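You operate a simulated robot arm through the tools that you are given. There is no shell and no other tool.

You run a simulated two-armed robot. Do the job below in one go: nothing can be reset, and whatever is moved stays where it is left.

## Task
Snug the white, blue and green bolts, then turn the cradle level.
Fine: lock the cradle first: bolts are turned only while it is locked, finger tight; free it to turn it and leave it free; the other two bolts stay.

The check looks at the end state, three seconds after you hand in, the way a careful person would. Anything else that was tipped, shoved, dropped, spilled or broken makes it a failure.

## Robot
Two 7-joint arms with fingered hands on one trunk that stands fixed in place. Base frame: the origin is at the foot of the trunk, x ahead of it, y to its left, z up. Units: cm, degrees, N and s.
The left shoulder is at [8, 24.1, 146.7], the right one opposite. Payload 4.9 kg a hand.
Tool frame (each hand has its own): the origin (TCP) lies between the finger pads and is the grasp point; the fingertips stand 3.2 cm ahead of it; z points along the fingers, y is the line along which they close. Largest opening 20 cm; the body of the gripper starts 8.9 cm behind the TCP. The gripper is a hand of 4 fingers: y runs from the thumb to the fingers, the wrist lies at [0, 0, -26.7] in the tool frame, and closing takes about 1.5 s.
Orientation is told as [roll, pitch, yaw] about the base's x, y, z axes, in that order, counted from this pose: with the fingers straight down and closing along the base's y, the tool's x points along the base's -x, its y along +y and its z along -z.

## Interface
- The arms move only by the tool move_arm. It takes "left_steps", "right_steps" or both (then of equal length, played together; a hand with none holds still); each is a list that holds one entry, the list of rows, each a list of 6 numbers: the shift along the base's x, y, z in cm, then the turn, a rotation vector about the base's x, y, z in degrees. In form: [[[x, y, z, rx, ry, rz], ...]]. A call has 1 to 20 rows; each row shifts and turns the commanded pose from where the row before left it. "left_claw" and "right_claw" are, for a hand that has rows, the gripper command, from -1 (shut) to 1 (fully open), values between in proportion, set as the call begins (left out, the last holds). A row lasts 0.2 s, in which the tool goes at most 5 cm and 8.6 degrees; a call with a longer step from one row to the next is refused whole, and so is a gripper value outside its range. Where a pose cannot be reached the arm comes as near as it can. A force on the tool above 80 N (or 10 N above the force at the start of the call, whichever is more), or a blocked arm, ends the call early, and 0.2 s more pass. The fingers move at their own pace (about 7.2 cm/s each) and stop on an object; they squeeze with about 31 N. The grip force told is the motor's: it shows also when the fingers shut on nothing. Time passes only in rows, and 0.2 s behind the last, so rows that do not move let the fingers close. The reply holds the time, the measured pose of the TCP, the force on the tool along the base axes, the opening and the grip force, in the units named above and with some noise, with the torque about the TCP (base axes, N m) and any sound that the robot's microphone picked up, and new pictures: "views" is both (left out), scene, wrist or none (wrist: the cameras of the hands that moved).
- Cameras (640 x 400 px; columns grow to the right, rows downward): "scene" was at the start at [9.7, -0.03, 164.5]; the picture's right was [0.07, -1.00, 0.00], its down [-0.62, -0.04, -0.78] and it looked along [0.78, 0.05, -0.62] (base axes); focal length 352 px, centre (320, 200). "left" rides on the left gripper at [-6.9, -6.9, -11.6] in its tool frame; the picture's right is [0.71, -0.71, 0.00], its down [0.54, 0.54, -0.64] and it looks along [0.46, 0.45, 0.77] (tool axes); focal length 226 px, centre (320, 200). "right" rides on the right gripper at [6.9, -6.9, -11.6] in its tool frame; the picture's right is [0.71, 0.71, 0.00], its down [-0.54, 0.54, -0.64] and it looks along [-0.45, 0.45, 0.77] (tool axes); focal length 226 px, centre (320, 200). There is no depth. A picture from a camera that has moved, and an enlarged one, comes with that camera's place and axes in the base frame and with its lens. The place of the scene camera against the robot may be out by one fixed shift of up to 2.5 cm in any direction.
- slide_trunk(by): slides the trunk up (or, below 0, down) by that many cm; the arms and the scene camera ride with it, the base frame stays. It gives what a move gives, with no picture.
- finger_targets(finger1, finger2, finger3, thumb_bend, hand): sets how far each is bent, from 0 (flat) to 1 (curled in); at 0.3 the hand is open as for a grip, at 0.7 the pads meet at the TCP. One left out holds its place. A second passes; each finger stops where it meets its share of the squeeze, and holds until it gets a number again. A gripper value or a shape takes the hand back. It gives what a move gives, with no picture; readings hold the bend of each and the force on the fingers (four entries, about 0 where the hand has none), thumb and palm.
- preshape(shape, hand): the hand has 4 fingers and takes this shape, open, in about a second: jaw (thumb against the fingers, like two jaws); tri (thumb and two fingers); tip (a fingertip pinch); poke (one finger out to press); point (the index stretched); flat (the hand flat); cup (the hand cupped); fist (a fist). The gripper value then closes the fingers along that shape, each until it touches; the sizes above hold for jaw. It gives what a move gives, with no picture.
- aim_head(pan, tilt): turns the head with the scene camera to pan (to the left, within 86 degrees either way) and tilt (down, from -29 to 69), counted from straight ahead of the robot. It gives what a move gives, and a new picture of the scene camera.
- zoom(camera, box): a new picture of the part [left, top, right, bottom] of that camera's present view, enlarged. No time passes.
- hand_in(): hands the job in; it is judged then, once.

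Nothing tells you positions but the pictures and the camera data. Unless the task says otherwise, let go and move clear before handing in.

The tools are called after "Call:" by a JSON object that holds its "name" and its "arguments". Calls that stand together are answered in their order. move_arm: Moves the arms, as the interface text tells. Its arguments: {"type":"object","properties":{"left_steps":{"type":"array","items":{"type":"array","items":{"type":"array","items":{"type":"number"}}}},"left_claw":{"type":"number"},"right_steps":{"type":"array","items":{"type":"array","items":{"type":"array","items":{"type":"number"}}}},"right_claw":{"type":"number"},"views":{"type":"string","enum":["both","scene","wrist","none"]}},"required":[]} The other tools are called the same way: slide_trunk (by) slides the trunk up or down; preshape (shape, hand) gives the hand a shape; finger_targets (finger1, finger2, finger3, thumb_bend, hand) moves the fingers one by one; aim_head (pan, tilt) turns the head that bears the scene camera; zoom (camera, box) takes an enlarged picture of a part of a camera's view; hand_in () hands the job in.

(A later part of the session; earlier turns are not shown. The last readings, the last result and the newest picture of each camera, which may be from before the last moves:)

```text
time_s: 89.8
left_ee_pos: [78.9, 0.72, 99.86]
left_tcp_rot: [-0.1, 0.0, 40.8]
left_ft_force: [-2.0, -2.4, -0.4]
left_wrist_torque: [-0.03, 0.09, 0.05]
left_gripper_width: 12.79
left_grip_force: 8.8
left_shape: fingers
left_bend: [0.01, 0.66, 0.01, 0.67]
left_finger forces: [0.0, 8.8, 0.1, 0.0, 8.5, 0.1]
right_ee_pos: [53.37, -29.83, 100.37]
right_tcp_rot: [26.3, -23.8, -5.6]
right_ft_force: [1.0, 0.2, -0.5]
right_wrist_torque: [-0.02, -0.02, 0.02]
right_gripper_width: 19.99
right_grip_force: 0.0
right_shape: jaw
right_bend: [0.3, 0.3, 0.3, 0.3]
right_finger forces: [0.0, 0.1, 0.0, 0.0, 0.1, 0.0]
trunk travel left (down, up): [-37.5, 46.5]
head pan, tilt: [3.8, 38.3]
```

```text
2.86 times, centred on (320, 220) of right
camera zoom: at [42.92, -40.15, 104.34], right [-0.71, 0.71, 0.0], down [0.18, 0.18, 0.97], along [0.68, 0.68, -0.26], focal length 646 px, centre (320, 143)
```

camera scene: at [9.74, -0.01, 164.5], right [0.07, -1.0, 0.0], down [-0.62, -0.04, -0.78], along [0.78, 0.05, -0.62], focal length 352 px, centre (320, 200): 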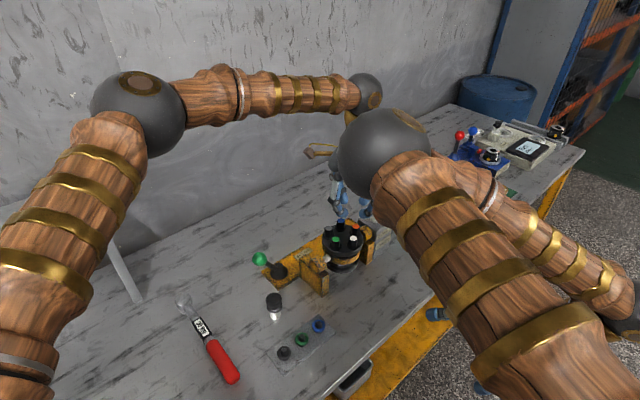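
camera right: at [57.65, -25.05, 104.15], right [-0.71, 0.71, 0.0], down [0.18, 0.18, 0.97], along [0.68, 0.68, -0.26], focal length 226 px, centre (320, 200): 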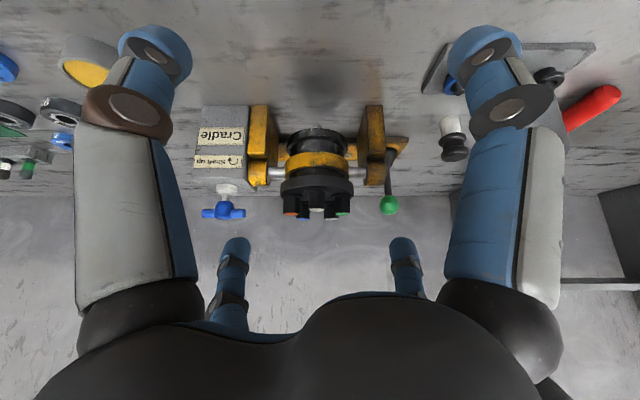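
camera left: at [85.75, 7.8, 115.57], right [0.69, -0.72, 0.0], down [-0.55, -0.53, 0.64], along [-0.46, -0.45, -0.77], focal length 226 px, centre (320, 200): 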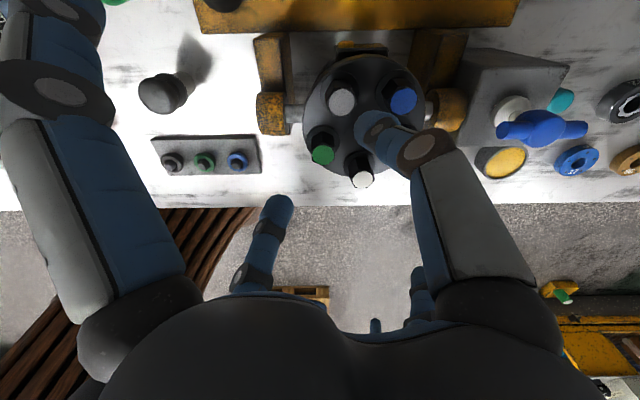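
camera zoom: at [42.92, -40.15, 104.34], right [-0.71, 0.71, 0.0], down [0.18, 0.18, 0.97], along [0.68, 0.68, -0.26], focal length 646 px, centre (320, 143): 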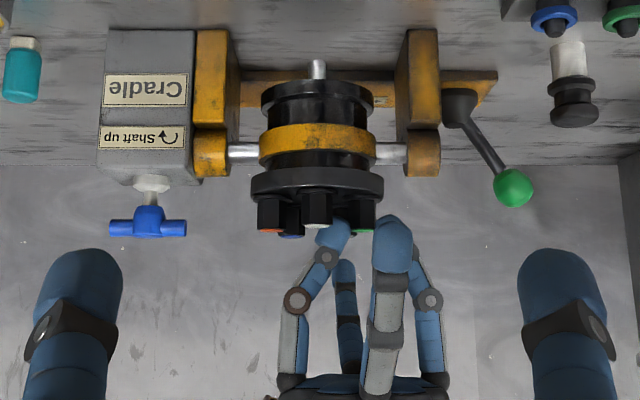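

Call:
{"name": "finger_targets", "arguments": {"hand": "left", "finger2": 0.56, "thumb_bend": 0.56}}

Call:
{"name": "move_arm", "arguments": {"left_steps": [[[0, 0, 0, 0, 0, 8.4], [0, 0, 0, 0, 0, 8.4], [0, 0, 0, 0, 0, 8.4], [0, 0, 0, 0, 0, 8.4], [0, 0, 0, 0, 0, 8.4], [0, 0, 0, 0, 0, 6]]], "views": "none"}}

Call:
{"name": "zoom", "arguments": {"camera": "left", "box": [275, 100, 385, 195]}}

Call:
{"name": "finger_targets", "arguments": {"hand": "left", "finger2": 0.72, "thumb_bend": 0.72}}

Call:
{"name": "move_arm", "arguments": {"left_steps": [[[0, 0, 0, 0, 0, -6], [0, 0, 0, 0, 0, -6], [0, 0, 0, 0, 0, -6], [0, 0, 0, 0, 0, -6]]], "views": "none"}}

Call:
{"name": "move_arm", "arguments": {"left_steps": [[[0, 0, 0, 0, 0, -6], [0, 0, 0, 0, 0, -6]]], "views": "none"}}

Call:
{"name": "move_arm", "arguments": {"left_steps": [[[0, 0, 0, 0, 0, -6], [0, 0, 0, 0, 0, -6]]], "views": "none"}}

Call:
{"name": "zoom", "arguments": {"camera": "left", "box": [275, 100, 385, 195]}}

```text
time_s: 90.8
left_ee_pos: [78.85, 0.72, 99.92]
left_tcp_rot: [0.0, 0.0, 40.9]
left_ft_force: [-0.2, -0.1, 0.2]
left_wrist_torque: [-0.01, 0.02, -0.02]
left_gripper_width: 13.41
left_grip_force: 0.1
left_shape: fingers
left_bend: [0.01, 0.56, 0.01, 0.56]
left_finger forces: [0.1, 0.0, 0.1, 0.1, 0.1, 0.0]
right_ee_pos: [53.42, -29.63, 100.4]
right_tcp_rot: [26.3, -23.9, -5.7]
right_ft_force: [-0.6, -0.3, -0.2]
right_wrist_torque: [0.0, -0.01, 0.02]
right_gripper_width: 20.01
right_grip_force: 0.1
right_shape: jaw
right_bend: [0.3, 0.3, 0.3, 0.3]
right_finger forces: [0.0, 0.0, 0.0, 0.0, 0.1, 0.0]
trunk travel left (down, up): [-37.5, 46.5]
head pan, tilt: [3.8, 38.3]
```

```text
time_s: 92.2
left_ee_pos: [78.98, 0.74, 99.99]
left_tcp_rot: [0.0, 0.0, 89.0]
left_ft_force: [0.1, 0.5, 0.2]
left_wrist_torque: [-0.01, -0.02, 0.01]
left_gripper_width: 13.38
left_grip_force: 0.1
left_shape: fingers
left_bend: [0.01, 0.56, 0.01, 0.56]
left_finger forces: [0.0, 0.0, 0.0, 0.0, 0.0, 0.0]
right_ee_pos: [53.42, -29.76, 100.36]
right_tcp_rot: [26.4, -23.9, -5.7]
right_ft_force: [-0.1, -0.6, 0.1]
right_wrist_torque: [-0.01, 0.0, -0.03]
right_gripper_width: 19.99
right_grip_force: 0.1
right_shape: jaw
right_bend: [0.3, 0.3, 0.3, 0.3]
right_finger forces: [0.0, 0.0, 0.0, 0.1, 0.1, 0.0]
trunk travel left (down, up): [-37.5, 46.5]
head pan, tilt: [3.8, 38.3]
```

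```text
4.21 times, centred on (330, 148) of left
camera zoom: at [85.92, 7.48, 111.62], right [0.69, -0.72, 0.0], down [-0.55, -0.53, 0.64], along [-0.46, -0.45, -0.77], focal length 952 px, centre (278, 421)
```

zoom: 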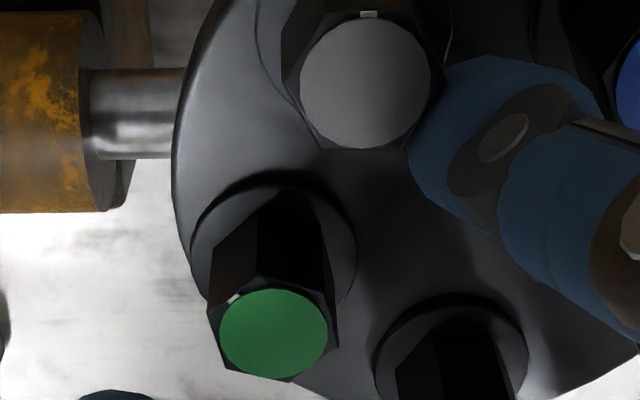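

```text
time_s: 93.2
left_ee_pos: [79.02, 0.7, 99.87]
left_tcp_rot: [0.0, 0.1, 88.8]
left_ft_force: [1.7, -1.0, 0.4]
left_wrist_torque: [-0.06, -0.08, 0.03]
left_gripper_width: 12.77
left_grip_force: 10.0
left_shape: fingers
left_bend: [0.01, 0.66, 0.01, 0.67]
left_finger forces: [0.1, 9.1, 0.0, 0.1, 10.8, 0.0]
right_ee_pos: [53.44, -29.64, 100.42]
right_tcp_rot: [26.3, -23.9, -5.7]
right_ft_force: [0.0, -0.3, 0.3]
right_wrist_torque: [0.01, 0.03, 0.01]
right_gripper_width: 19.97
right_grip_force: 0.1
right_shape: jaw
right_bend: [0.3, 0.3, 0.3, 0.3]
right_finger forces: [0.0, 0.0, 0.1, 0.0, 0.0, 0.1]
trunk travel left (down, up): [-37.5, 46.5]
head pan, tilt: [3.8, 38.3]
```

```text
time_s: 94.2
left_ee_pos: [78.95, 0.71, 99.99]
left_tcp_rot: [0.0, 0.0, 64.8]
left_ft_force: [2.9, -1.0, 1.3]
left_wrist_torque: [-0.06, -0.05, 0.02]
left_gripper_width: 12.8
left_grip_force: 10.2
left_shape: fingers
left_bend: [0.01, 0.66, 0.01, 0.67]
left_finger forces: [0.0, 9.2, 0.0, 0.0, 11.6, 0.0]
right_ee_pos: [53.41, -29.65, 100.49]
right_tcp_rot: [26.3, -23.9, -5.6]
right_ft_force: [0.5, 0.1, -0.7]
right_wrist_torque: [0.01, -0.02, -0.01]
right_gripper_width: 19.99
right_grip_force: 0.1
right_shape: jaw
right_bend: [0.3, 0.3, 0.3, 0.3]
right_finger forces: [0.0, 0.0, 0.1, 0.0, 0.0, 0.1]
trunk travel left (down, up): [-37.5, 46.5]
head pan, tilt: [3.8, 38.3]
```

```text
time_s: 94.8
left_ee_pos: [78.87, 0.87, 99.92]
left_tcp_rot: [0.1, 0.0, 52.9]
left_ft_force: [3.3, -2.6, -0.8]
left_wrist_torque: [-0.09, -0.08, 0.02]
left_gripper_width: 12.77
left_grip_force: 10.3
left_shape: fingers
left_bend: [0.01, 0.66, 0.01, 0.67]
left_finger forces: [0.1, 8.4, 0.0, 0.0, 12.1, 0.0]
right_ee_pos: [53.46, -29.79, 100.41]
right_tcp_rot: [26.3, -23.9, -5.7]
right_ft_force: [-0.4, -0.1, 0.1]
right_wrist_torque: [0.02, 0.01, 0.01]
right_gripper_width: 20.01
right_grip_force: 0.0
right_shape: jaw
right_bend: [0.3, 0.3, 0.3, 0.3]
right_finger forces: [0.1, 0.0, 0.0, 0.0, 0.1, 0.0]
trunk travel left (down, up): [-37.5, 46.5]
head pan, tilt: [3.8, 38.3]
```

```text
time_s: 95.4
left_ee_pos: [78.96, 0.74, 99.83]
left_tcp_rot: [0.0, 0.0, 40.9]
left_ft_force: [3.2, -2.1, 0.4]
left_wrist_torque: [-0.09, -0.09, 0.03]
left_gripper_width: 12.77
left_grip_force: 10.7
left_shape: fingers
left_bend: [0.01, 0.66, 0.01, 0.67]
left_finger forces: [0.0, 8.6, 0.1, 0.0, 12.3, 0.1]
right_ee_pos: [53.5, -29.77, 100.41]
right_tcp_rot: [26.3, -24.0, -5.8]
right_ft_force: [-1.0, -0.8, -0.7]
right_wrist_torque: [0.03, 0.02, 0.0]
right_gripper_width: 20.01
right_grip_force: 0.1
right_shape: jaw
right_bend: [0.3, 0.3, 0.3, 0.3]
right_finger forces: [0.0, 0.0, 0.1, 0.0, 0.0, 0.1]
trunk travel left (down, up): [-37.5, 46.5]
head pan, tilt: [3.8, 38.3]
```

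```text
4.21 times, centred on (330, 148) of left
camera zoom: at [88.62, -0.01, 111.59], right [-0.07, -1.0, 0.0], down [-0.76, 0.06, 0.64], along [-0.64, 0.05, -0.77], focal length 952 px, centre (278, 421)
```

zoom: 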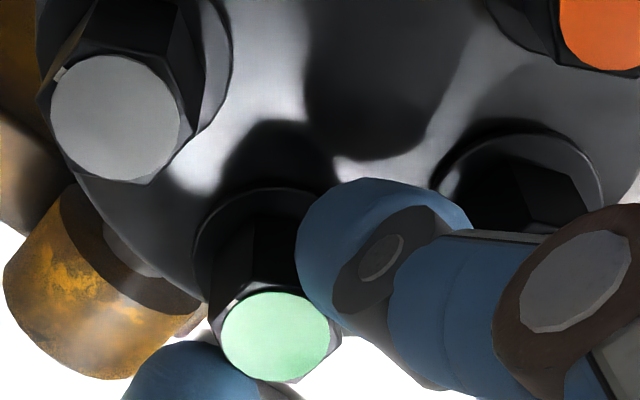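

Green has turned about 95° with low torque so far. I'll do a third stroke to find its stop.

Call:
{"name": "finger_targets", "arguments": {"hand": "left", "finger2": 0.56, "thumb_bend": 0.56}}

Call:
{"name": "move_arm", "arguments": {"left_steps": [[[0, 0, 0, 0, 0, 8.4], [0, 0, 0, 0, 0, 8.4], [0, 0, 0, 0, 0, 8.4], [0, 0, 0, 0, 0, 8.4], [0, 0, 0, 0, 0, 8.4], [0, 0, 0, 0, 0, 6]]], "views": "none"}}

Call:
{"name": "zoom", "arguments": {"camera": "left", "box": [275, 100, 385, 195]}}

Call:
{"name": "finger_targets", "arguments": {"hand": "left", "finger2": 0.72, "thumb_bend": 0.72}}

Call:
{"name": "move_arm", "arguments": {"left_steps": [[[0, 0, 0, 0, 0, -6], [0, 0, 0, 0, 0, -6]]], "views": "none"}}

Call:
{"name": "move_arm", "arguments": {"left_steps": [[[0, 0, 0, 0, 0, -6], [0, 0, 0, 0, 0, -6]]], "views": "none"}}

Call:
{"name": "move_arm", "arguments": {"left_steps": [[[0, 0, 0, 0, 0, -6], [0, 0, 0, 0, 0, -6]]], "views": "none"}}

Call:
{"name": "zoom", "arguments": {"camera": "left", "box": [275, 100, 385, 195]}}

```text
time_s: 96.4
left_ee_pos: [78.87, 0.62, 99.86]
left_tcp_rot: [0.0, 0.0, 41.0]
left_ft_force: [0.2, -0.9, -0.5]
left_wrist_torque: [-0.01, -0.01, -0.01]
left_gripper_width: 13.4
left_grip_force: 0.1
left_shape: fingers
left_bend: [0.01, 0.56, 0.01, 0.56]
left_finger forces: [0.1, 0.1, 0.1, 0.0, 0.0, 0.0]
right_ee_pos: [53.39, -29.72, 100.54]
right_tcp_rot: [26.3, -23.8, -5.7]
right_ft_force: [0.0, 0.2, 0.1]
right_wrist_torque: [0.04, 0.0, 0.02]
right_gripper_width: 19.99
right_grip_force: 0.1
right_shape: jaw
right_bend: [0.3, 0.3, 0.3, 0.3]
right_finger forces: [0.0, 0.0, 0.0, 0.0, 0.0, 0.0]
trunk travel left (down, up): [-37.5, 46.5]
head pan, tilt: [3.8, 38.3]
```

```text
time_s: 97.8
left_ee_pos: [78.9, 0.82, 99.91]
left_tcp_rot: [0.0, 0.1, 89.0]
left_ft_force: [-0.3, -0.6, 0.8]
left_wrist_torque: [-0.01, 0.0, -0.01]
left_gripper_width: 13.39
left_grip_force: 0.0
left_shape: fingers
left_bend: [0.01, 0.56, 0.01, 0.56]
left_finger forces: [0.0, 0.0, 0.0, 0.0, 0.0, 0.1]
right_ee_pos: [53.28, -29.82, 100.49]
right_tcp_rot: [26.3, -23.9, -5.7]
right_ft_force: [1.1, -0.2, 0.2]
right_wrist_torque: [-0.02, -0.02, -0.02]
right_gripper_width: 20.02
right_grip_force: 0.1
right_shape: jaw
right_bend: [0.3, 0.3, 0.3, 0.3]
right_finger forces: [0.0, 0.0, 0.0, 0.1, 0.0, 0.1]
trunk travel left (down, up): [-37.5, 46.5]
head pan, tilt: [3.8, 38.3]
```

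```text
4.21 times, centred on (330, 148) of left
camera zoom: at [85.89, 7.49, 111.63], right [0.69, -0.72, 0.0], down [-0.55, -0.53, 0.64], along [-0.46, -0.45, -0.77], focal length 952 px, centre (278, 421)
```

zoom: 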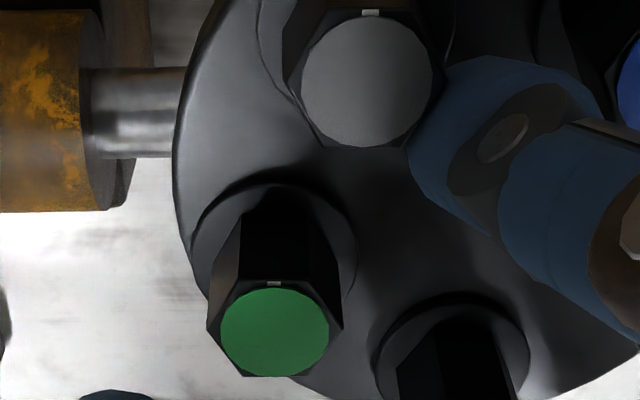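

```text
time_s: 98.8
left_ee_pos: [78.95, 0.71, 99.84]
left_tcp_rot: [0.0, 0.1, 88.9]
left_ft_force: [2.4, -1.0, 0.1]
left_wrist_torque: [0.0, -0.01, -0.02]
left_gripper_width: 12.76
left_grip_force: 9.3
left_shape: fingers
left_bend: [0.01, 0.66, 0.01, 0.67]
left_finger forces: [0.0, 8.0, 0.1, 0.0, 10.1, 0.1]
right_ee_pos: [53.37, -29.62, 100.43]
right_tcp_rot: [26.3, -23.9, -5.7]
right_ft_force: [-0.9, 0.0, -0.7]
right_wrist_torque: [0.01, -0.01, 0.01]
right_gripper_width: 19.98
right_grip_force: 0.1
right_shape: jaw
right_bend: [0.3, 0.3, 0.3, 0.3]
right_finger forces: [0.0, 0.0, 0.0, 0.1, 0.0, 0.1]
trunk travel left (down, up): [-37.5, 46.5]
head pan, tilt: [3.8, 38.3]
```

```text
time_s: 99.4
left_ee_pos: [79.01, 0.83, 99.85]
left_tcp_rot: [0.0, -0.1, 76.9]
left_ft_force: [2.3, 2.0, -0.5]
left_wrist_torque: [0.05, -0.11, 0.06]
left_gripper_width: 12.74
left_grip_force: 8.5
left_shape: fingers
left_bend: [0.01, 0.66, 0.01, 0.67]
left_finger forces: [0.1, 7.3, 0.1, 0.0, 9.1, 0.1]
right_ee_pos: [53.42, -29.56, 100.5]
right_tcp_rot: [26.3, -24.0, -5.6]
right_ft_force: [-0.2, -0.5, -0.3]
right_wrist_torque: [0.01, -0.01, 0.03]
right_gripper_width: 19.98
right_grip_force: 0.0
right_shape: jaw
right_bend: [0.3, 0.3, 0.3, 0.3]
right_finger forces: [0.0, 0.0, 0.0, 0.1, 0.0, 0.0]
trunk travel left (down, up): [-37.5, 46.5]
head pan, tilt: [3.8, 38.3]
```

```text
time_s: 100.0
left_ee_pos: [79.03, 0.79, 99.9]
left_tcp_rot: [0.0, -0.1, 64.9]
left_ft_force: [3.7, 3.5, -1.0]
left_wrist_torque: [0.07, -0.08, 0.11]
left_gripper_width: 12.74
left_grip_force: 9.1
left_shape: fingers
left_bend: [0.01, 0.66, 0.01, 0.68]
left_finger forces: [0.0, 7.6, 0.1, 0.0, 10.4, 0.0]
right_ee_pos: [53.42, -29.78, 100.39]
right_tcp_rot: [26.2, -23.8, -5.6]
right_ft_force: [0.4, -0.4, -0.8]
right_wrist_torque: [0.0, -0.01, 0.0]
right_gripper_width: 20.01
right_grip_force: 0.1
right_shape: jaw
right_bend: [0.3, 0.3, 0.3, 0.3]
right_finger forces: [0.0, 0.0, 0.1, 0.1, 0.0, 0.1]
trunk travel left (down, up): [-37.5, 46.5]
head pan, tilt: [3.8, 38.3]
```

```text
time_s: 100.6
left_ee_pos: [79.03, 0.86, 99.85]
left_tcp_rot: [0.1, -0.1, 53.0]
left_ft_force: [8.3, 4.2, -1.6]
left_wrist_torque: [0.08, -0.21, 0.23]
left_gripper_width: 12.72
left_grip_force: 10.9
left_shape: fingers
left_bend: [0.01, 0.66, 0.01, 0.68]
left_finger forces: [0.0, 7.7, 0.0, 0.0, 13.8, 0.0]
right_ee_pos: [53.54, -29.65, 100.33]
right_tcp_rot: [26.3, -23.9, -5.7]
right_ft_force: [-0.2, 0.7, -0.2]
right_wrist_torque: [0.01, -0.04, 0.01]
right_gripper_width: 19.96
right_grip_force: 0.1
right_shape: jaw
right_bend: [0.3, 0.3, 0.3, 0.3]
right_finger forces: [0.1, 0.0, 0.1, 0.0, 0.0, 0.0]
trunk travel left (down, up): [-37.5, 46.5]
head pan, tilt: [3.8, 38.3]
```

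```text
4.21 times, centred on (330, 148) of left
camera zoom: at [88.67, 2.12, 111.55], right [0.14, -0.99, 0.0], down [-0.76, -0.1, 0.64], along [-0.64, -0.09, -0.77], focal length 952 px, centre (278, 421)
```

zoom: 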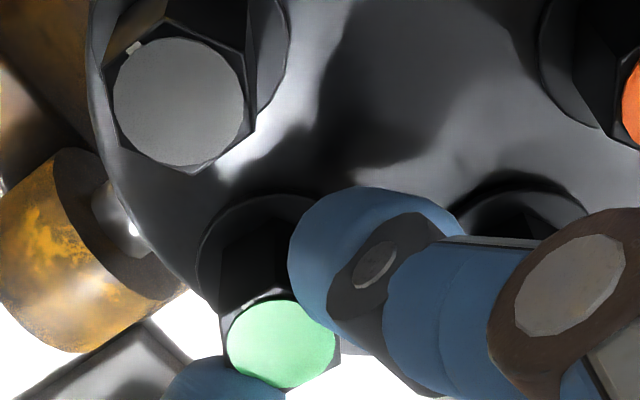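

The torque rose to 0.23 Nm and green stopped turning, with its mark now pointing the same way as the tight gray bolt's. I'll release, lift, and view all the marks from above the drum centre.

Call:
{"name": "finger_targets", "arguments": {"hand": "left", "finger2": 0.56, "thumb_bend": 0.56}}

Call:
{"name": "move_arm", "arguments": {"left_steps": [[[0, 0, 3, 0, 0, 8], [0, 0, 4, 0, 0, 8], [0, 0, 4, 0, 0, 8], [-2, -2, 0, 0, 0, 8], [-2, -2, 0, 0, 0, 5], [-2, -2, 0, 0, 0, 0], [-1, -1, 0, 0, 0, 0], [0, 0, 0, 0, 0, 0]]], "views": "wrist"}}

Call:
{"name": "zoom", "arguments": {"camera": "left", "box": [250, 10, 450, 140]}}

```text
time_s: 101.6
left_ee_pos: [78.87, 0.77, 100.07]
left_tcp_rot: [0.1, -0.1, 52.9]
left_ft_force: [0.0, -0.3, 0.5]
left_wrist_torque: [0.03, 0.01, -0.04]
left_gripper_width: 13.45
left_grip_force: 0.1
left_shape: fingers
left_bend: [0.01, 0.56, 0.01, 0.56]
left_finger forces: [0.0, 0.0, 0.0, 0.0, 0.0, 0.0]
right_ee_pos: [53.32, -29.69, 100.42]
right_tcp_rot: [26.2, -23.8, -5.8]
right_ft_force: [0.1, 0.0, -0.1]
right_wrist_torque: [-0.02, -0.03, 0.01]
right_gripper_width: 19.99
right_grip_force: 0.1
right_shape: jaw
right_bend: [0.3, 0.3, 0.3, 0.3]
right_finger forces: [0.0, 0.0, 0.1, 0.0, 0.0, 0.0]
trunk travel left (down, up): [-37.5, 46.5]
head pan, tilt: [3.8, 38.3]
```

```text
time_s: 103.4
left_ee_pos: [71.86, -6.22, 110.98]
left_tcp_rot: [0.0, 0.0, 90.1]
left_ft_force: [-0.1, 1.2, -0.3]
left_wrist_torque: [-0.02, 0.01, 0.0]
left_gripper_width: 13.45
left_grip_force: 0.1
left_shape: fingers
left_bend: [0.01, 0.56, 0.01, 0.56]
left_finger forces: [0.0, 0.0, 0.0, 0.1, 0.0, 0.1]
right_ee_pos: [53.39, -29.64, 100.58]
right_tcp_rot: [26.3, -23.8, -5.7]
right_ft_force: [-0.8, 0.5, 0.6]
right_wrist_torque: [0.02, 0.03, 0.03]
right_gripper_width: 20.0
right_grip_force: 0.0
right_shape: jaw
right_bend: [0.3, 0.3, 0.3, 0.3]
right_finger forces: [0.0, 0.0, 0.1, 0.0, 0.0, 0.1]
trunk travel left (down, up): [-37.5, 46.5]
head pan, tilt: [3.8, 38.3]
camera left: at [78.83, 0.7, 122.63], right [0.71, -0.71, 0.0], down [-0.54, -0.54, 0.64], along [-0.46, -0.45, -0.77], focal length 226 px, centre (320, 200)
```

left: 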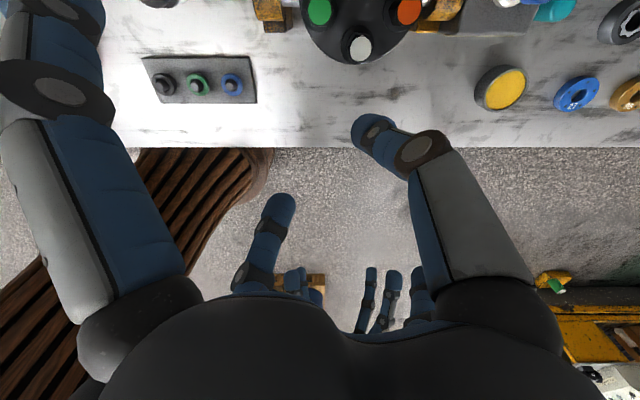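

```text
3.08 times, centred on (350, 75) of left
camera zoom: at [78.83, 0.7, 122.63], right [0.71, -0.71, 0.0], down [-0.54, -0.54, 0.64], along [-0.46, -0.45, -0.77], focal length 696 px, centre (228, 585)
```

zoom: 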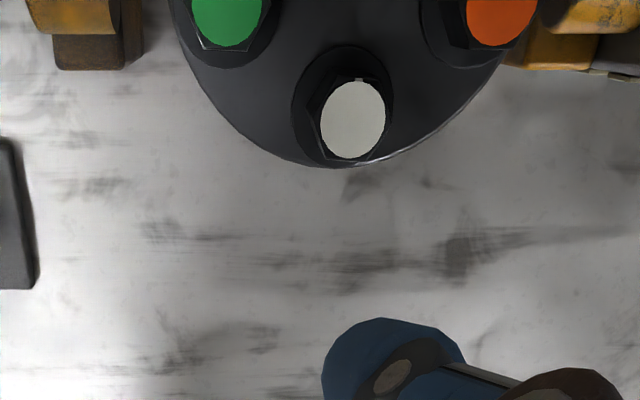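

White's mark also points the same way. I'll shift to view all five together.

Call:
{"name": "move_arm", "arguments": {"left_steps": [[[3, 3, 1, 0, 0, 0], [3, 3, 1, 0, 0, 0], [1, 1, 3, 0, 0, 0], [0, 0, 3, 0, 0, 0], [0, 0, 0, 0, 0, 0]]], "views": "none"}}

Call:
{"name": "zoom", "arguments": {"camera": "left", "box": [270, 60, 400, 160]}}

```text
time_s: 104.6
left_ee_pos: [79.05, 0.8, 118.9]
left_tcp_rot: [0.1, -0.1, 89.9]
left_ft_force: [-0.1, 0.2, -1.4]
left_wrist_torque: [0.01, -0.02, 0.01]
left_gripper_width: 13.47
left_grip_force: 0.0
left_shape: fingers
left_bend: [0.01, 0.56, 0.01, 0.56]
left_finger forces: [0.0, 0.0, 0.0, 0.0, 0.1, 0.0]
right_ee_pos: [53.49, -29.68, 100.5]
right_tcp_rot: [26.3, -23.9, -5.6]
right_ft_force: [1.1, 1.1, 0.7]
right_wrist_torque: [0.01, 0.01, 0.0]
right_gripper_width: 20.0
right_grip_force: 0.1
right_shape: jaw
right_bend: [0.3, 0.3, 0.3, 0.3]
right_finger forces: [0.1, 0.0, 0.0, 0.1, 0.0, 0.1]
trunk travel left (down, up): [-37.5, 46.5]
head pan, tilt: [3.8, 38.3]
```

```text
4.00 times, centred on (335, 110) of left
camera zoom: at [85.88, 7.64, 130.54], right [0.71, -0.71, 0.0], down [-0.54, -0.54, 0.64], along [-0.46, -0.45, -0.77], focal length 904 px, centre (260, 560)
```

zoom: 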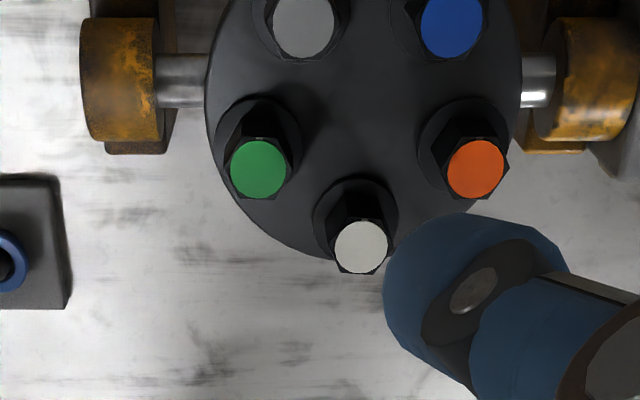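

Call:
{"name": "zoom", "arguments": {"camera": "left", "box": [360, 80, 400, 115]}}

Call:
{"name": "zoom", "arguments": {"camera": "left", "box": [310, 80, 370, 135]}}

Call:
{"name": "zoom", "arguments": {"camera": "left", "box": [310, 50, 400, 85]}}

```text
11.43 times, centred on (380, 98) of left
camera zoom: at [85.88, 7.64, 130.54], right [0.71, -0.71, 0.0], down [-0.54, -0.54, 0.64], along [-0.46, -0.45, -0.77], focal length 2584 px, centre (-366, 1371)
```

zoom: 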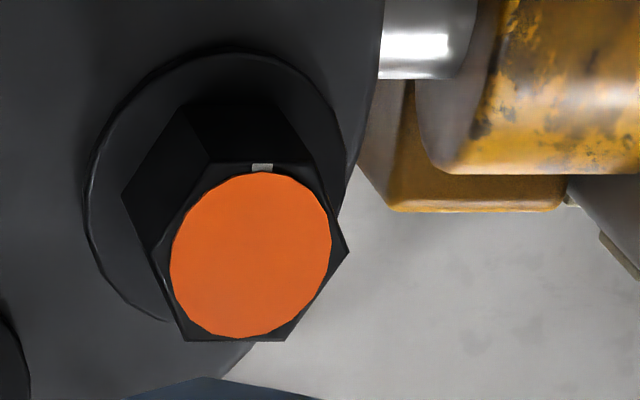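

```text
7.27 times, centred on (340, 108) of left
camera zoom: at [85.88, 7.64, 130.54], right [0.71, -0.71, 0.0], down [-0.54, -0.54, 0.64], along [-0.46, -0.45, -0.77], focal length 1644 px, centre (174, 873)
```

zoom: 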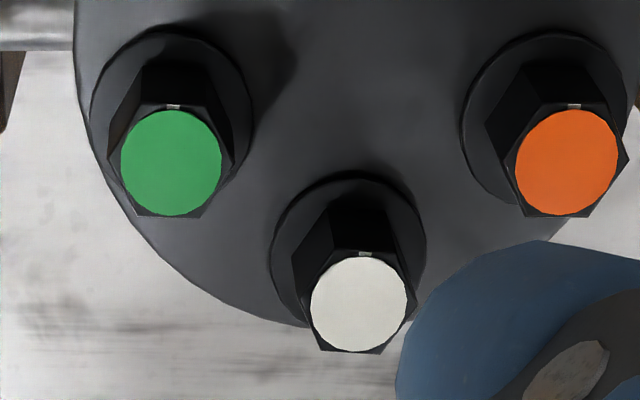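

```text
7.11 times, centred on (355, 68) of left
camera zoom: at [85.88, 7.64, 130.54], right [0.71, -0.71, 0.0], down [-0.54, -0.54, 0.64], along [-0.46, -0.45, -0.77], focal length 1608 px, centre (71, 1142)
```

zoom: 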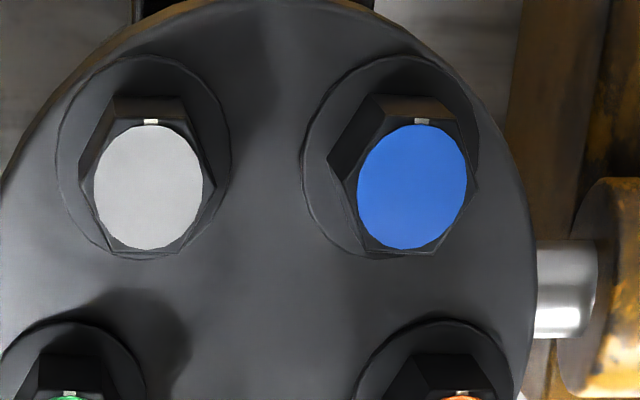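

All five marks now point the same way, the untouched orange and gray included, so white, blue and green are snug. Next I'll free the lock: the left hand goes back to the lever knob, at about [75.8, 20.9, 91.5].

Call:
{"name": "preshape", "arguments": {"hand": "left", "shape": "jaw"}}

Call:
{"name": "move_arm", "arguments": {"left_steps": [[[-0.5, 3.5, 0, 0, 0, -7.5], [-0.5, 3.5, -1, 0, 0, -7.5], [-0.5, 3.5, -2, 0, 0, -7.5], [-0.5, 3.5, -3, 0, 0, -7.5], [-0.5, 3.5, -3, 0, 0, -7.5], [-0.6, 2.5, -3, 0, 0, -7.5], [0, 0, -2, 0, 0, 0], [0, 0, 0, 0, 0, 0]]], "left_claw": -0.2, "views": "wrist"}}

```text
time_s: 105.5
left_ee_pos: [78.94, 0.74, 118.88]
left_tcp_rot: [0.0, 0.1, 89.9]
left_ft_force: [-0.9, 0.1, -1.4]
left_wrist_torque: [-0.02, -0.01, 0.01]
left_gripper_width: 19.98
left_grip_force: 0.1
left_shape: jaw
left_bend: [0.3, 0.3, 0.3, 0.3]
left_finger forces: [0.0, 0.1, 0.0, 0.0, 0.1, 0.1]
right_ee_pos: [53.35, -29.63, 100.46]
right_tcp_rot: [26.4, -23.9, -5.7]
right_ft_force: [-0.2, 0.2, 0.4]
right_wrist_torque: [-0.02, -0.04, 0.01]
right_gripper_width: 20.02
right_grip_force: 0.2
right_shape: jaw
right_bend: [0.3, 0.3, 0.3, 0.3]
right_finger forces: [0.0, 0.0, 0.0, 0.0, 0.1, 0.1]
trunk travel left (down, up): [-37.5, 46.5]
head pan, tilt: [3.8, 38.3]
```

```text
time_s: 107.3
left_ee_pos: [75.87, 20.54, 105.01]
left_tcp_rot: [0.0, 0.0, 44.9]
left_ft_force: [-0.1, -0.3, -0.1]
left_wrist_torque: [-0.02, -0.04, -0.03]
left_gripper_width: 8.04
left_grip_force: 0.1
left_shape: jaw
left_bend: [0.42, 0.42, 0.42, 0.41]
left_finger forces: [0.1, 0.0, 0.0, 0.0, 0.0, 0.0]
right_ee_pos: [53.26, -29.84, 100.41]
right_tcp_rot: [26.3, -23.9, -5.7]
right_ft_force: [-0.6, -0.5, 0.5]
right_wrist_torque: [-0.03, -0.03, 0.0]
right_gripper_width: 20.01
right_grip_force: 0.1
right_shape: jaw
right_bend: [0.3, 0.3, 0.3, 0.3]
right_finger forces: [0.0, 0.0, 0.0, 0.1, 0.1, 0.0]
trunk travel left (down, up): [-37.5, 46.5]
head pan, tilt: [3.8, 38.3]
camera left: at [85.53, 20.55, 116.6], right [0.0, -1.0, 0.0], down [-0.77, 0.0, 0.64], along [-0.64, 0.0, -0.77], focal length 226 px, centre (320, 200)
```

left: 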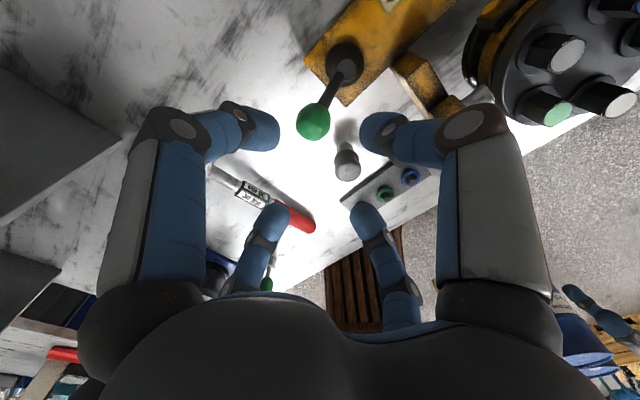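

Call:
{"name": "move_arm", "arguments": {"left_steps": [[[0.3, 0.7, -3, 0, 0, 0], [0, 0, -3, 0, 0, 0], [0, 0, -3, 0, 0, 0], [0, 0, -3, 0, 0, 0], [0, 0, -1, 0, 0, 0], [0, 0, 0, 0, 0, 0]]], "views": "wrist"}}

Call:
{"name": "move_arm", "arguments": {"left_steps": [[[0, 0, 0, 0, 0, 0], [0, 0, 0, 0, 0, 0], [0, 0, 0, 0, 0, 0]]], "left_claw": -0.56, "views": "wrist"}}

```text
time_s: 108.7
left_ee_pos: [75.85, 21.33, 91.88]
left_tcp_rot: [0.1, 0.1, 44.9]
left_ft_force: [0.8, 0.7, -0.6]
left_wrist_torque: [0.0, 0.0, 0.04]
left_gripper_width: 8.01
left_grip_force: 0.1
left_shape: jaw
left_bend: [0.42, 0.42, 0.42, 0.41]
left_finger forces: [0.0, 0.0, 0.0, 0.1, 0.0, 0.0]
right_ee_pos: [53.39, -29.81, 100.35]
right_tcp_rot: [26.3, -23.9, -5.6]
right_ft_force: [0.0, -0.1, 0.3]
right_wrist_torque: [0.03, 0.01, 0.0]
right_gripper_width: 20.0
right_grip_force: 0.0
right_shape: jaw
right_bend: [0.3, 0.3, 0.3, 0.3]
right_finger forces: [0.0, 0.0, 0.0, 0.0, 0.1, 0.0]
trunk travel left (down, up): [-37.5, 46.5]
head pan, tilt: [3.8, 38.3]
camera left: at [85.76, 21.29, 103.68], right [0.0, -1.0, 0.0], down [-0.77, 0.0, 0.64], along [-0.64, 0.0, -0.77], focal length 226 px, centre (320, 200)
```

left: 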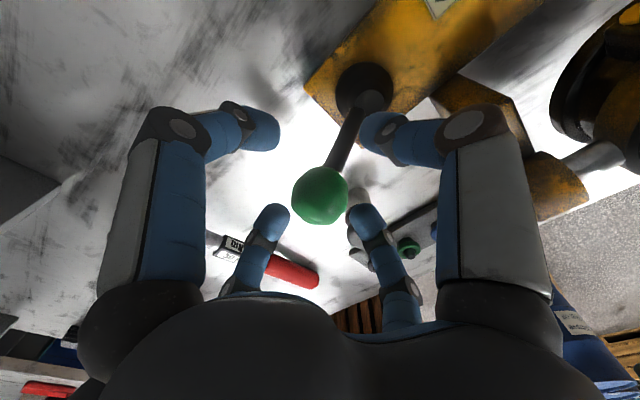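

```text
time_s: 109.5
left_ee_pos: [76.13, 21.32, 92.15]
left_tcp_rot: [0.1, -0.1, 44.9]
left_ft_force: [-0.2, -0.4, 0.5]
left_wrist_torque: [0.01, -0.01, 0.01]
left_gripper_width: 4.47
left_grip_force: 0.1
left_shape: jaw
left_bend: [0.53, 0.53, 0.53, 0.52]
left_finger forces: [0.1, 0.1, 0.0, 0.1, 0.0, 0.0]
right_ee_pos: [53.28, -29.71, 100.53]
right_tcp_rot: [26.3, -23.9, -5.6]
right_ft_force: [-0.6, -0.7, 0.1]
right_wrist_torque: [-0.02, -0.02, -0.04]
right_gripper_width: 19.99
right_grip_force: 0.0
right_shape: jaw
right_bend: [0.3, 0.3, 0.3, 0.3]
right_finger forces: [0.0, 0.1, 0.0, 0.0, 0.0, 0.1]
trunk travel left (down, up): [-37.5, 46.5]
head pan, tilt: [3.8, 38.3]
camera left: at [85.79, 21.29, 103.69], right [0.0, -1.0, 0.0], down [-0.77, 0.0, 0.64], along [-0.64, 0.0, -0.77], focal length 226 px, centre (320, 200)
```

left: 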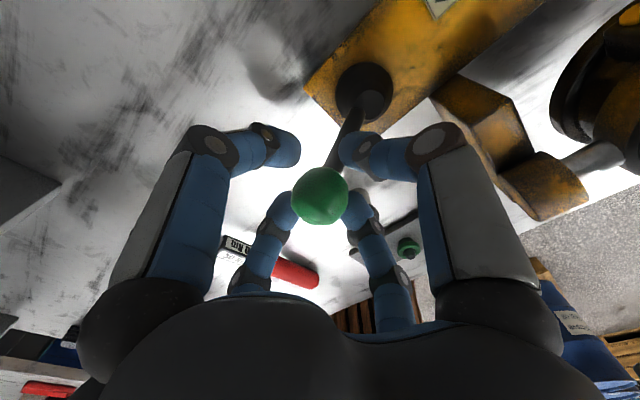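

Knob centred between the digits. Pushing it back toward the cradle along its arc.

Call:
{"name": "move_arm", "arguments": {"left_steps": [[[0.4, -0.4, 0.25, 0, 0, 0], [0.4, -0.4, 0.25, 0, 0, 0], [0.4, -0.4, 0.2, 0, 0, 0], [0.4, -0.4, 0.2, 0, 0, 0], [0.4, -0.4, 0.1, 0, 0, 0]]], "views": "none"}}

Call:
{"name": "move_arm", "arguments": {"left_steps": [[[0.4, -0.4, 0.1, 0, 0, 0], [0.4, -0.4, 0.1, 0, 0, 0], [0.4, -0.4, 0, 0, 0, 0], [0.4, -0.4, 0, 0, 0, 0]]], "views": "wrist"}}

Call:
{"name": "zoom", "arguments": {"camera": "right", "box": [220, 130, 440, 270]}}

```text
time_s: 110.7
left_ee_pos: [78.11, 19.5, 93.03]
left_tcp_rot: [0.0, 0.0, 45.0]
left_ft_force: [-3.1, 4.4, 1.0]
left_wrist_torque: [0.08, 0.1, -0.02]
left_gripper_width: 4.48
left_grip_force: 0.0
left_shape: jaw
left_bend: [0.53, 0.5, 0.53, 0.52]
left_finger forces: [0.1, 4.3, 0.0, 0.1, 0.1, 0.0]
right_ee_pos: [53.41, -29.71, 100.42]
right_tcp_rot: [26.4, -23.9, -5.7]
right_ft_force: [-0.6, -0.4, 0.1]
right_wrist_torque: [0.03, 0.01, 0.02]
right_gripper_width: 20.0
right_grip_force: 0.1
right_shape: jaw
right_bend: [0.3, 0.3, 0.3, 0.3]
right_finger forces: [0.1, 0.0, 0.0, 0.0, 0.1, 0.1]
trunk travel left (down, up): [-37.5, 46.5]
head pan, tilt: [3.8, 38.3]
```

```text
time_s: 111.7
left_ee_pos: [79.61, 17.87, 93.22]
left_tcp_rot: [0.0, 0.0, 44.9]
left_ft_force: [-2.4, 2.3, -0.4]
left_wrist_torque: [0.05, 0.04, 0.0]
left_gripper_width: 4.47
left_grip_force: 0.0
left_shape: jaw
left_bend: [0.53, 0.51, 0.53, 0.52]
left_finger forces: [0.0, 2.0, 0.1, 0.0, 0.0, 0.1]
right_ee_pos: [53.36, -29.71, 100.25]
right_tcp_rot: [26.3, -23.9, -5.7]
right_ft_force: [0.6, -0.5, 0.2]
right_wrist_torque: [0.01, 0.01, 0.0]
right_gripper_width: 19.97
right_grip_force: 0.1
right_shape: jaw
right_bend: [0.3, 0.3, 0.3, 0.3]
right_finger forces: [0.0, 0.0, 0.0, 0.0, 0.0, 0.1]
trunk travel left (down, up): [-37.5, 46.5]
head pan, tilt: [3.8, 38.3]
camera left: at [89.49, 17.81, 104.84], right [0.0, -1.0, 0.0], down [-0.77, 0.0, 0.64], along [-0.64, 0.0, -0.77], focal length 226 px, centre (320, 200)
```

left: 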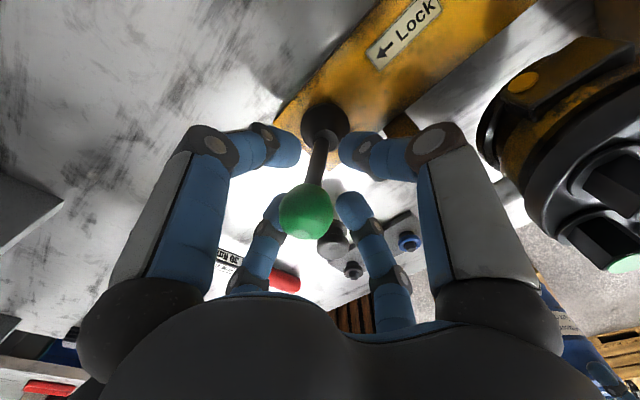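

```text
2.86 times, centred on (330, 200) of right
camera zoom: at [42.94, -40.13, 104.33], right [-0.71, 0.71, 0.0], down [0.18, 0.18, 0.97], along [0.68, 0.68, -0.26], focal length 646 px, centre (291, 200)
```

zoom: 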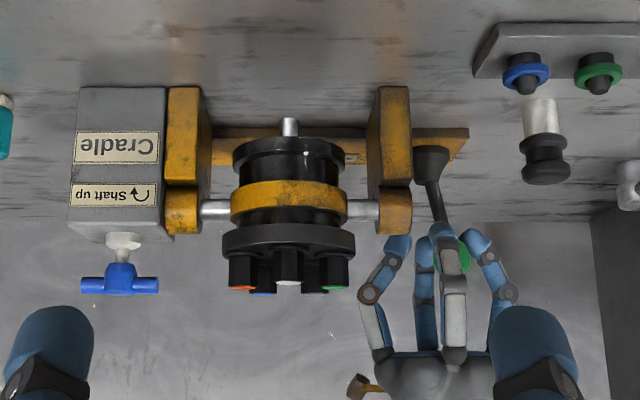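

Call:
{"name": "move_arm", "arguments": {"left_steps": [[[0.4, -0.4, 0, 0, 0, 0], [0.4, -0.4, 0, 0, 0, 0], [0.3, -0.3, 0, 0, 0, 0]]], "views": "none"}}

Call:
{"name": "zoom", "arguments": {"camera": "right", "box": [220, 130, 440, 270]}}

Call:
{"name": "move_arm", "arguments": {"left_steps": [[[0.3, -0.3, 0, 0, 0, 0], [0.3, -0.3, 0, 0, 0, 0]]], "views": "none"}}

Call:
{"name": "zoom", "arguments": {"camera": "right", "box": [220, 130, 440, 270]}}

```text
time_s: 112.5
left_ee_pos: [80.77, 16.64, 93.22]
left_tcp_rot: [0.1, -0.1, 44.8]
left_ft_force: [-0.2, 0.2, -0.4]
left_wrist_torque: [-0.02, -0.01, -0.05]
left_gripper_width: 4.4
left_grip_force: 0.1
left_shape: jaw
left_bend: [0.53, 0.53, 0.53, 0.52]
left_finger forces: [0.1, 0.6, 0.0, 0.0, 0.0, 0.0]
right_ee_pos: [53.36, -29.81, 100.39]
right_tcp_rot: [26.4, -23.9, -5.7]
right_ft_force: [-0.8, -0.7, -0.3]
right_wrist_torque: [-0.04, 0.0, 0.0]
right_gripper_width: 19.99
right_grip_force: 0.1
right_shape: jaw
right_bend: [0.3, 0.3, 0.3, 0.3]
right_finger forces: [0.1, 0.0, 0.0, 0.0, 0.1, 0.1]
trunk travel left (down, up): [-37.5, 46.5]
head pan, tilt: [3.8, 38.3]
```

```text
2.86 times, centred on (330, 200) of right
camera zoom: at [42.94, -40.13, 104.34], right [-0.71, 0.71, 0.0], down [0.18, 0.18, 0.97], along [0.68, 0.68, -0.26], focal length 646 px, centre (291, 200)
```

zoom: 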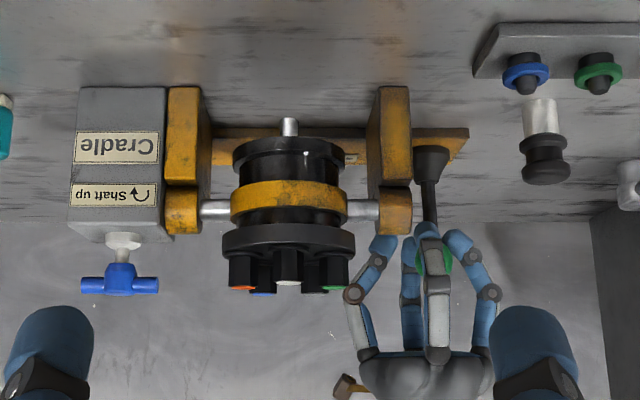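

```text
time_s: 113.1
left_ee_pos: [81.33, 16.24, 93.18]
left_tcp_rot: [0.0, 0.0, 44.9]
left_ft_force: [-1.7, 2.2, -0.8]
left_wrist_torque: [0.02, 0.02, -0.01]
left_gripper_width: 4.48
left_grip_force: 0.0
left_shape: jaw
left_bend: [0.53, 0.52, 0.53, 0.52]
left_finger forces: [0.0, 2.5, 0.0, 0.1, 0.0, 0.1]
right_ee_pos: [53.36, -29.63, 100.42]
right_tcp_rot: [26.3, -23.9, -5.7]
right_ft_force: [0.7, -0.2, 0.4]
right_wrist_torque: [0.0, -0.01, 0.0]
right_gripper_width: 20.0
right_grip_force: 0.1
right_shape: jaw
right_bend: [0.3, 0.3, 0.3, 0.3]
right_finger forces: [0.0, 0.1, 0.0, 0.0, 0.1, 0.0]
trunk travel left (down, up): [-37.5, 46.5]
head pan, tilt: [3.8, 38.3]
```

```text
2.86 times, centred on (330, 200) of right
camera zoom: at [42.94, -40.1, 104.35], right [-0.71, 0.71, 0.0], down [0.18, 0.18, 0.97], along [0.68, 0.68, -0.26], focal length 646 px, centre (291, 200)
```

zoom: 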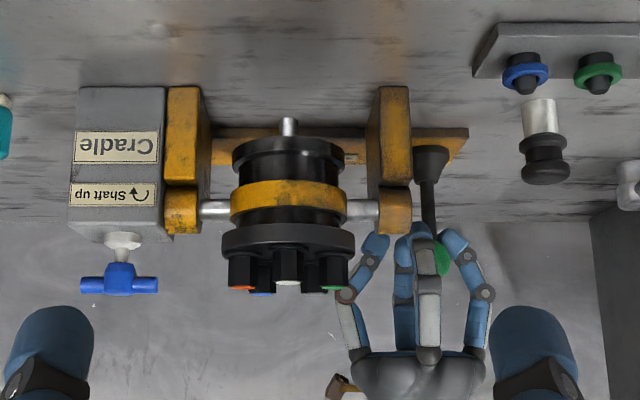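

Call:
{"name": "move_arm", "arguments": {"left_steps": [[[0.25, -0.25, 0, 0, 0, 0], [0.25, -0.25, 0, 0, 0, 0]]], "views": "none"}}

Call:
{"name": "move_arm", "arguments": {"left_steps": [[[0.2, -0.2, 0, 0, 0, 0], [0.2, -0.2, 0, 0, 0, 0]]], "views": "wrist"}}

Call:
{"name": "zoom", "arguments": {"camera": "right", "box": [320, 150, 420, 240]}}

```text
time_s: 113.7
left_ee_pos: [81.88, 15.67, 93.03]
left_tcp_rot: [0.0, 0.0, 45.1]
left_ft_force: [-4.5, 4.5, 0.0]
left_wrist_torque: [0.05, 0.05, -0.04]
left_gripper_width: 4.5
left_grip_force: 0.0
left_shape: jaw
left_bend: [0.53, 0.5, 0.53, 0.52]
left_finger forces: [0.0, 5.7, 0.0, 0.0, 0.0, 0.0]
right_ee_pos: [53.3, -29.59, 100.57]
right_tcp_rot: [26.2, -23.9, -5.7]
right_ft_force: [0.1, 0.4, 0.0]
right_wrist_torque: [0.0, -0.03, -0.01]
right_gripper_width: 20.0
right_grip_force: 0.0
right_shape: jaw
right_bend: [0.3, 0.3, 0.3, 0.3]
right_finger forces: [0.1, 0.0, 0.1, 0.0, 0.1, 0.0]
trunk travel left (down, up): [-37.5, 46.5]
head pan, tilt: [3.8, 38.3]
```

```text
time_s: 114.3
left_ee_pos: [82.25, 15.32, 93.27]
left_tcp_rot: [0.1, 0.0, 44.9]
left_ft_force: [-7.1, 7.3, 0.9]
left_wrist_torque: [0.15, 0.12, -0.04]
left_gripper_width: 4.54
left_grip_force: 0.0
left_shape: jaw
left_bend: [0.53, 0.48, 0.53, 0.52]
left_finger forces: [0.0, 8.7, 0.0, 0.0, 0.0, 0.1]
right_ee_pos: [53.4, -29.71, 100.47]
right_tcp_rot: [26.3, -23.9, -5.5]
right_ft_force: [0.3, 0.0, -0.2]
right_wrist_torque: [0.03, -0.02, 0.02]
right_gripper_width: 19.97
right_grip_force: 0.0
right_shape: jaw
right_bend: [0.3, 0.3, 0.3, 0.3]
right_finger forces: [0.1, 0.0, 0.0, 0.0, 0.1, 0.0]
trunk travel left (down, up): [-37.5, 46.5]
head pan, tilt: [3.8, 38.3]
camera left: at [91.94, 15.29, 104.82], right [0.0, -1.0, 0.0], down [-0.77, 0.0, 0.64], along [-0.64, 0.0, -0.77], focal length 226 px, centre (320, 200)
```

left: 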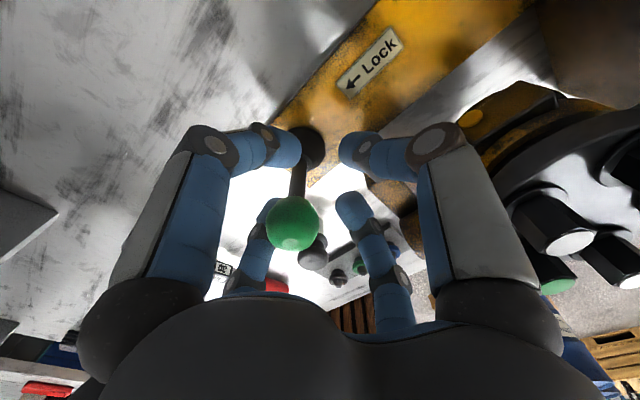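

```text
4.44 times, centred on (370, 195) of right
camera zoom: at [42.88, -40.03, 104.4], right [-0.71, 0.71, 0.0], down [0.18, 0.18, 0.97], along [0.68, 0.68, -0.26], focal length 1005 px, centre (98, 222)
```

zoom: 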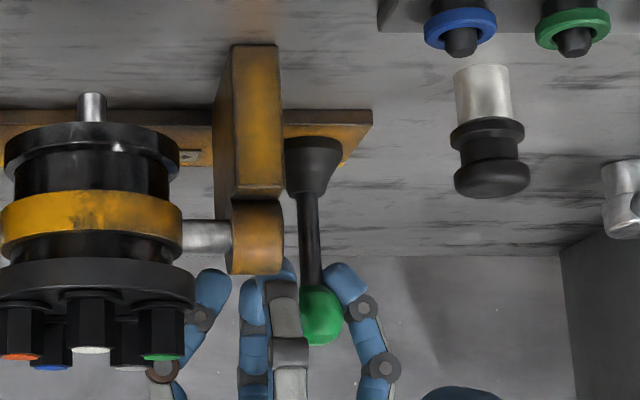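

The lever is upright against its free stop. I'll lift the left hand away and bring the right hand, upright, over the T-handle near [93, -11].

Call:
{"name": "move_arm", "arguments": {"left_steps": [[[-0.4, 0.4, 0, 0, 0, 0], [0, 0, 0, 0, 0, 0], [0, 0, 0, 0, 0, 0], [0, 0, 0, 0, 0, 0], [0, 0, 3.5, 0, 0, 0], [0, 0, 4, 0, 0, 0], [0, 0, 4, 0, 0, 0], [-2, 2, 4, 0, 0, 0], [-3, 3, 2, 0, 0, 0], [-2, 2, 0, 0, 0, 0]]], "right_steps": [[[0, 0, 3, 0, 0, 0], [0, 0, 3, 0, 0, 0], [0, 0, 3, -4.95, 4.95, 0], [1, 1, 2, -4.95, 4.95, 0], [2, 2, 1, -4.95, 4.95, 0], [2, 2, 0, -4.95, 4.95, 0], [3, 1, 0, -4.95, 4.95, 0], [3, 1, 0, 0, 0, 0], [3, 1, 0, 0, 0, 0], [3, 1, 0, 0, 0, 0]]], "left_claw": -0.1, "right_claw": -0.2}}

```text
time_s: 116.5
left_ee_pos: [74.92, 22.85, 110.52]
left_tcp_rot: [0.0, 0.0, 44.9]
left_ft_force: [0.3, 0.1, 0.1]
left_wrist_torque: [0.01, 0.03, -0.03]
left_gripper_width: 9.01
left_grip_force: 0.1
left_shape: jaw
left_bend: [0.4, 0.4, 0.4, 0.38]
left_finger forces: [0.0, 0.0, 0.1, 0.1, 0.0, 0.0]
right_ee_pos: [70.25, -20.44, 112.19]
right_tcp_rot: [-0.1, 0.2, 0.0]
right_ft_force: [0.6, 0.5, -0.9]
right_wrist_torque: [-0.01, 0.0, 0.02]
right_gripper_width: 8.01
right_grip_force: 0.2
right_shape: jaw
right_bend: [0.42, 0.42, 0.42, 0.41]
right_finger forces: [0.1, 0.0, 0.0, 0.0, 0.1, 0.0]
trunk travel left (down, up): [-37.5, 46.5]
head pan, tilt: [3.8, 38.3]
camera scene: at [9.86, 0.06, 164.48], right [0.07, -1.0, 0.0], down [-0.62, -0.04, -0.78], along [0.78, 0.05, -0.62], focal length 352 px, centre (320, 200)
camera right: at [63.31, -27.41, 123.87], right [-0.71, 0.71, 0.0], down [0.54, 0.54, 0.64], along [0.45, 0.45, -0.77], focal length 226 px, centre (320, 200)
camera left: at [84.71, 22.72, 122.25], right [0.0, -1.0, 0.0], down [-0.76, 0.0, 0.64], along [-0.64, 0.0, -0.76], focal length 226 px, centre (320, 200)
```

scene: 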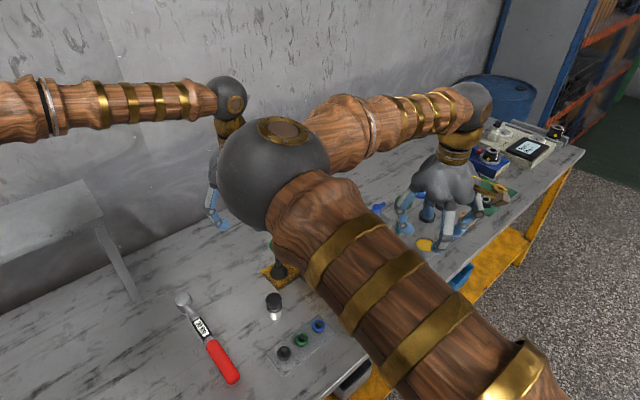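
right: 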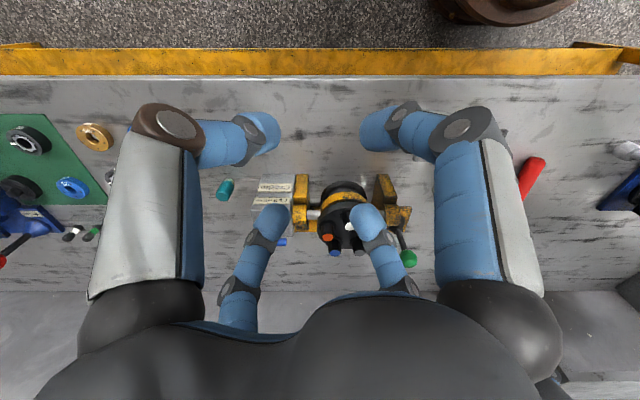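
left: 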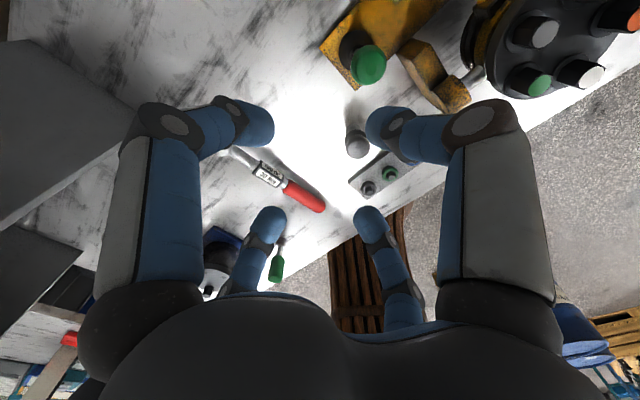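

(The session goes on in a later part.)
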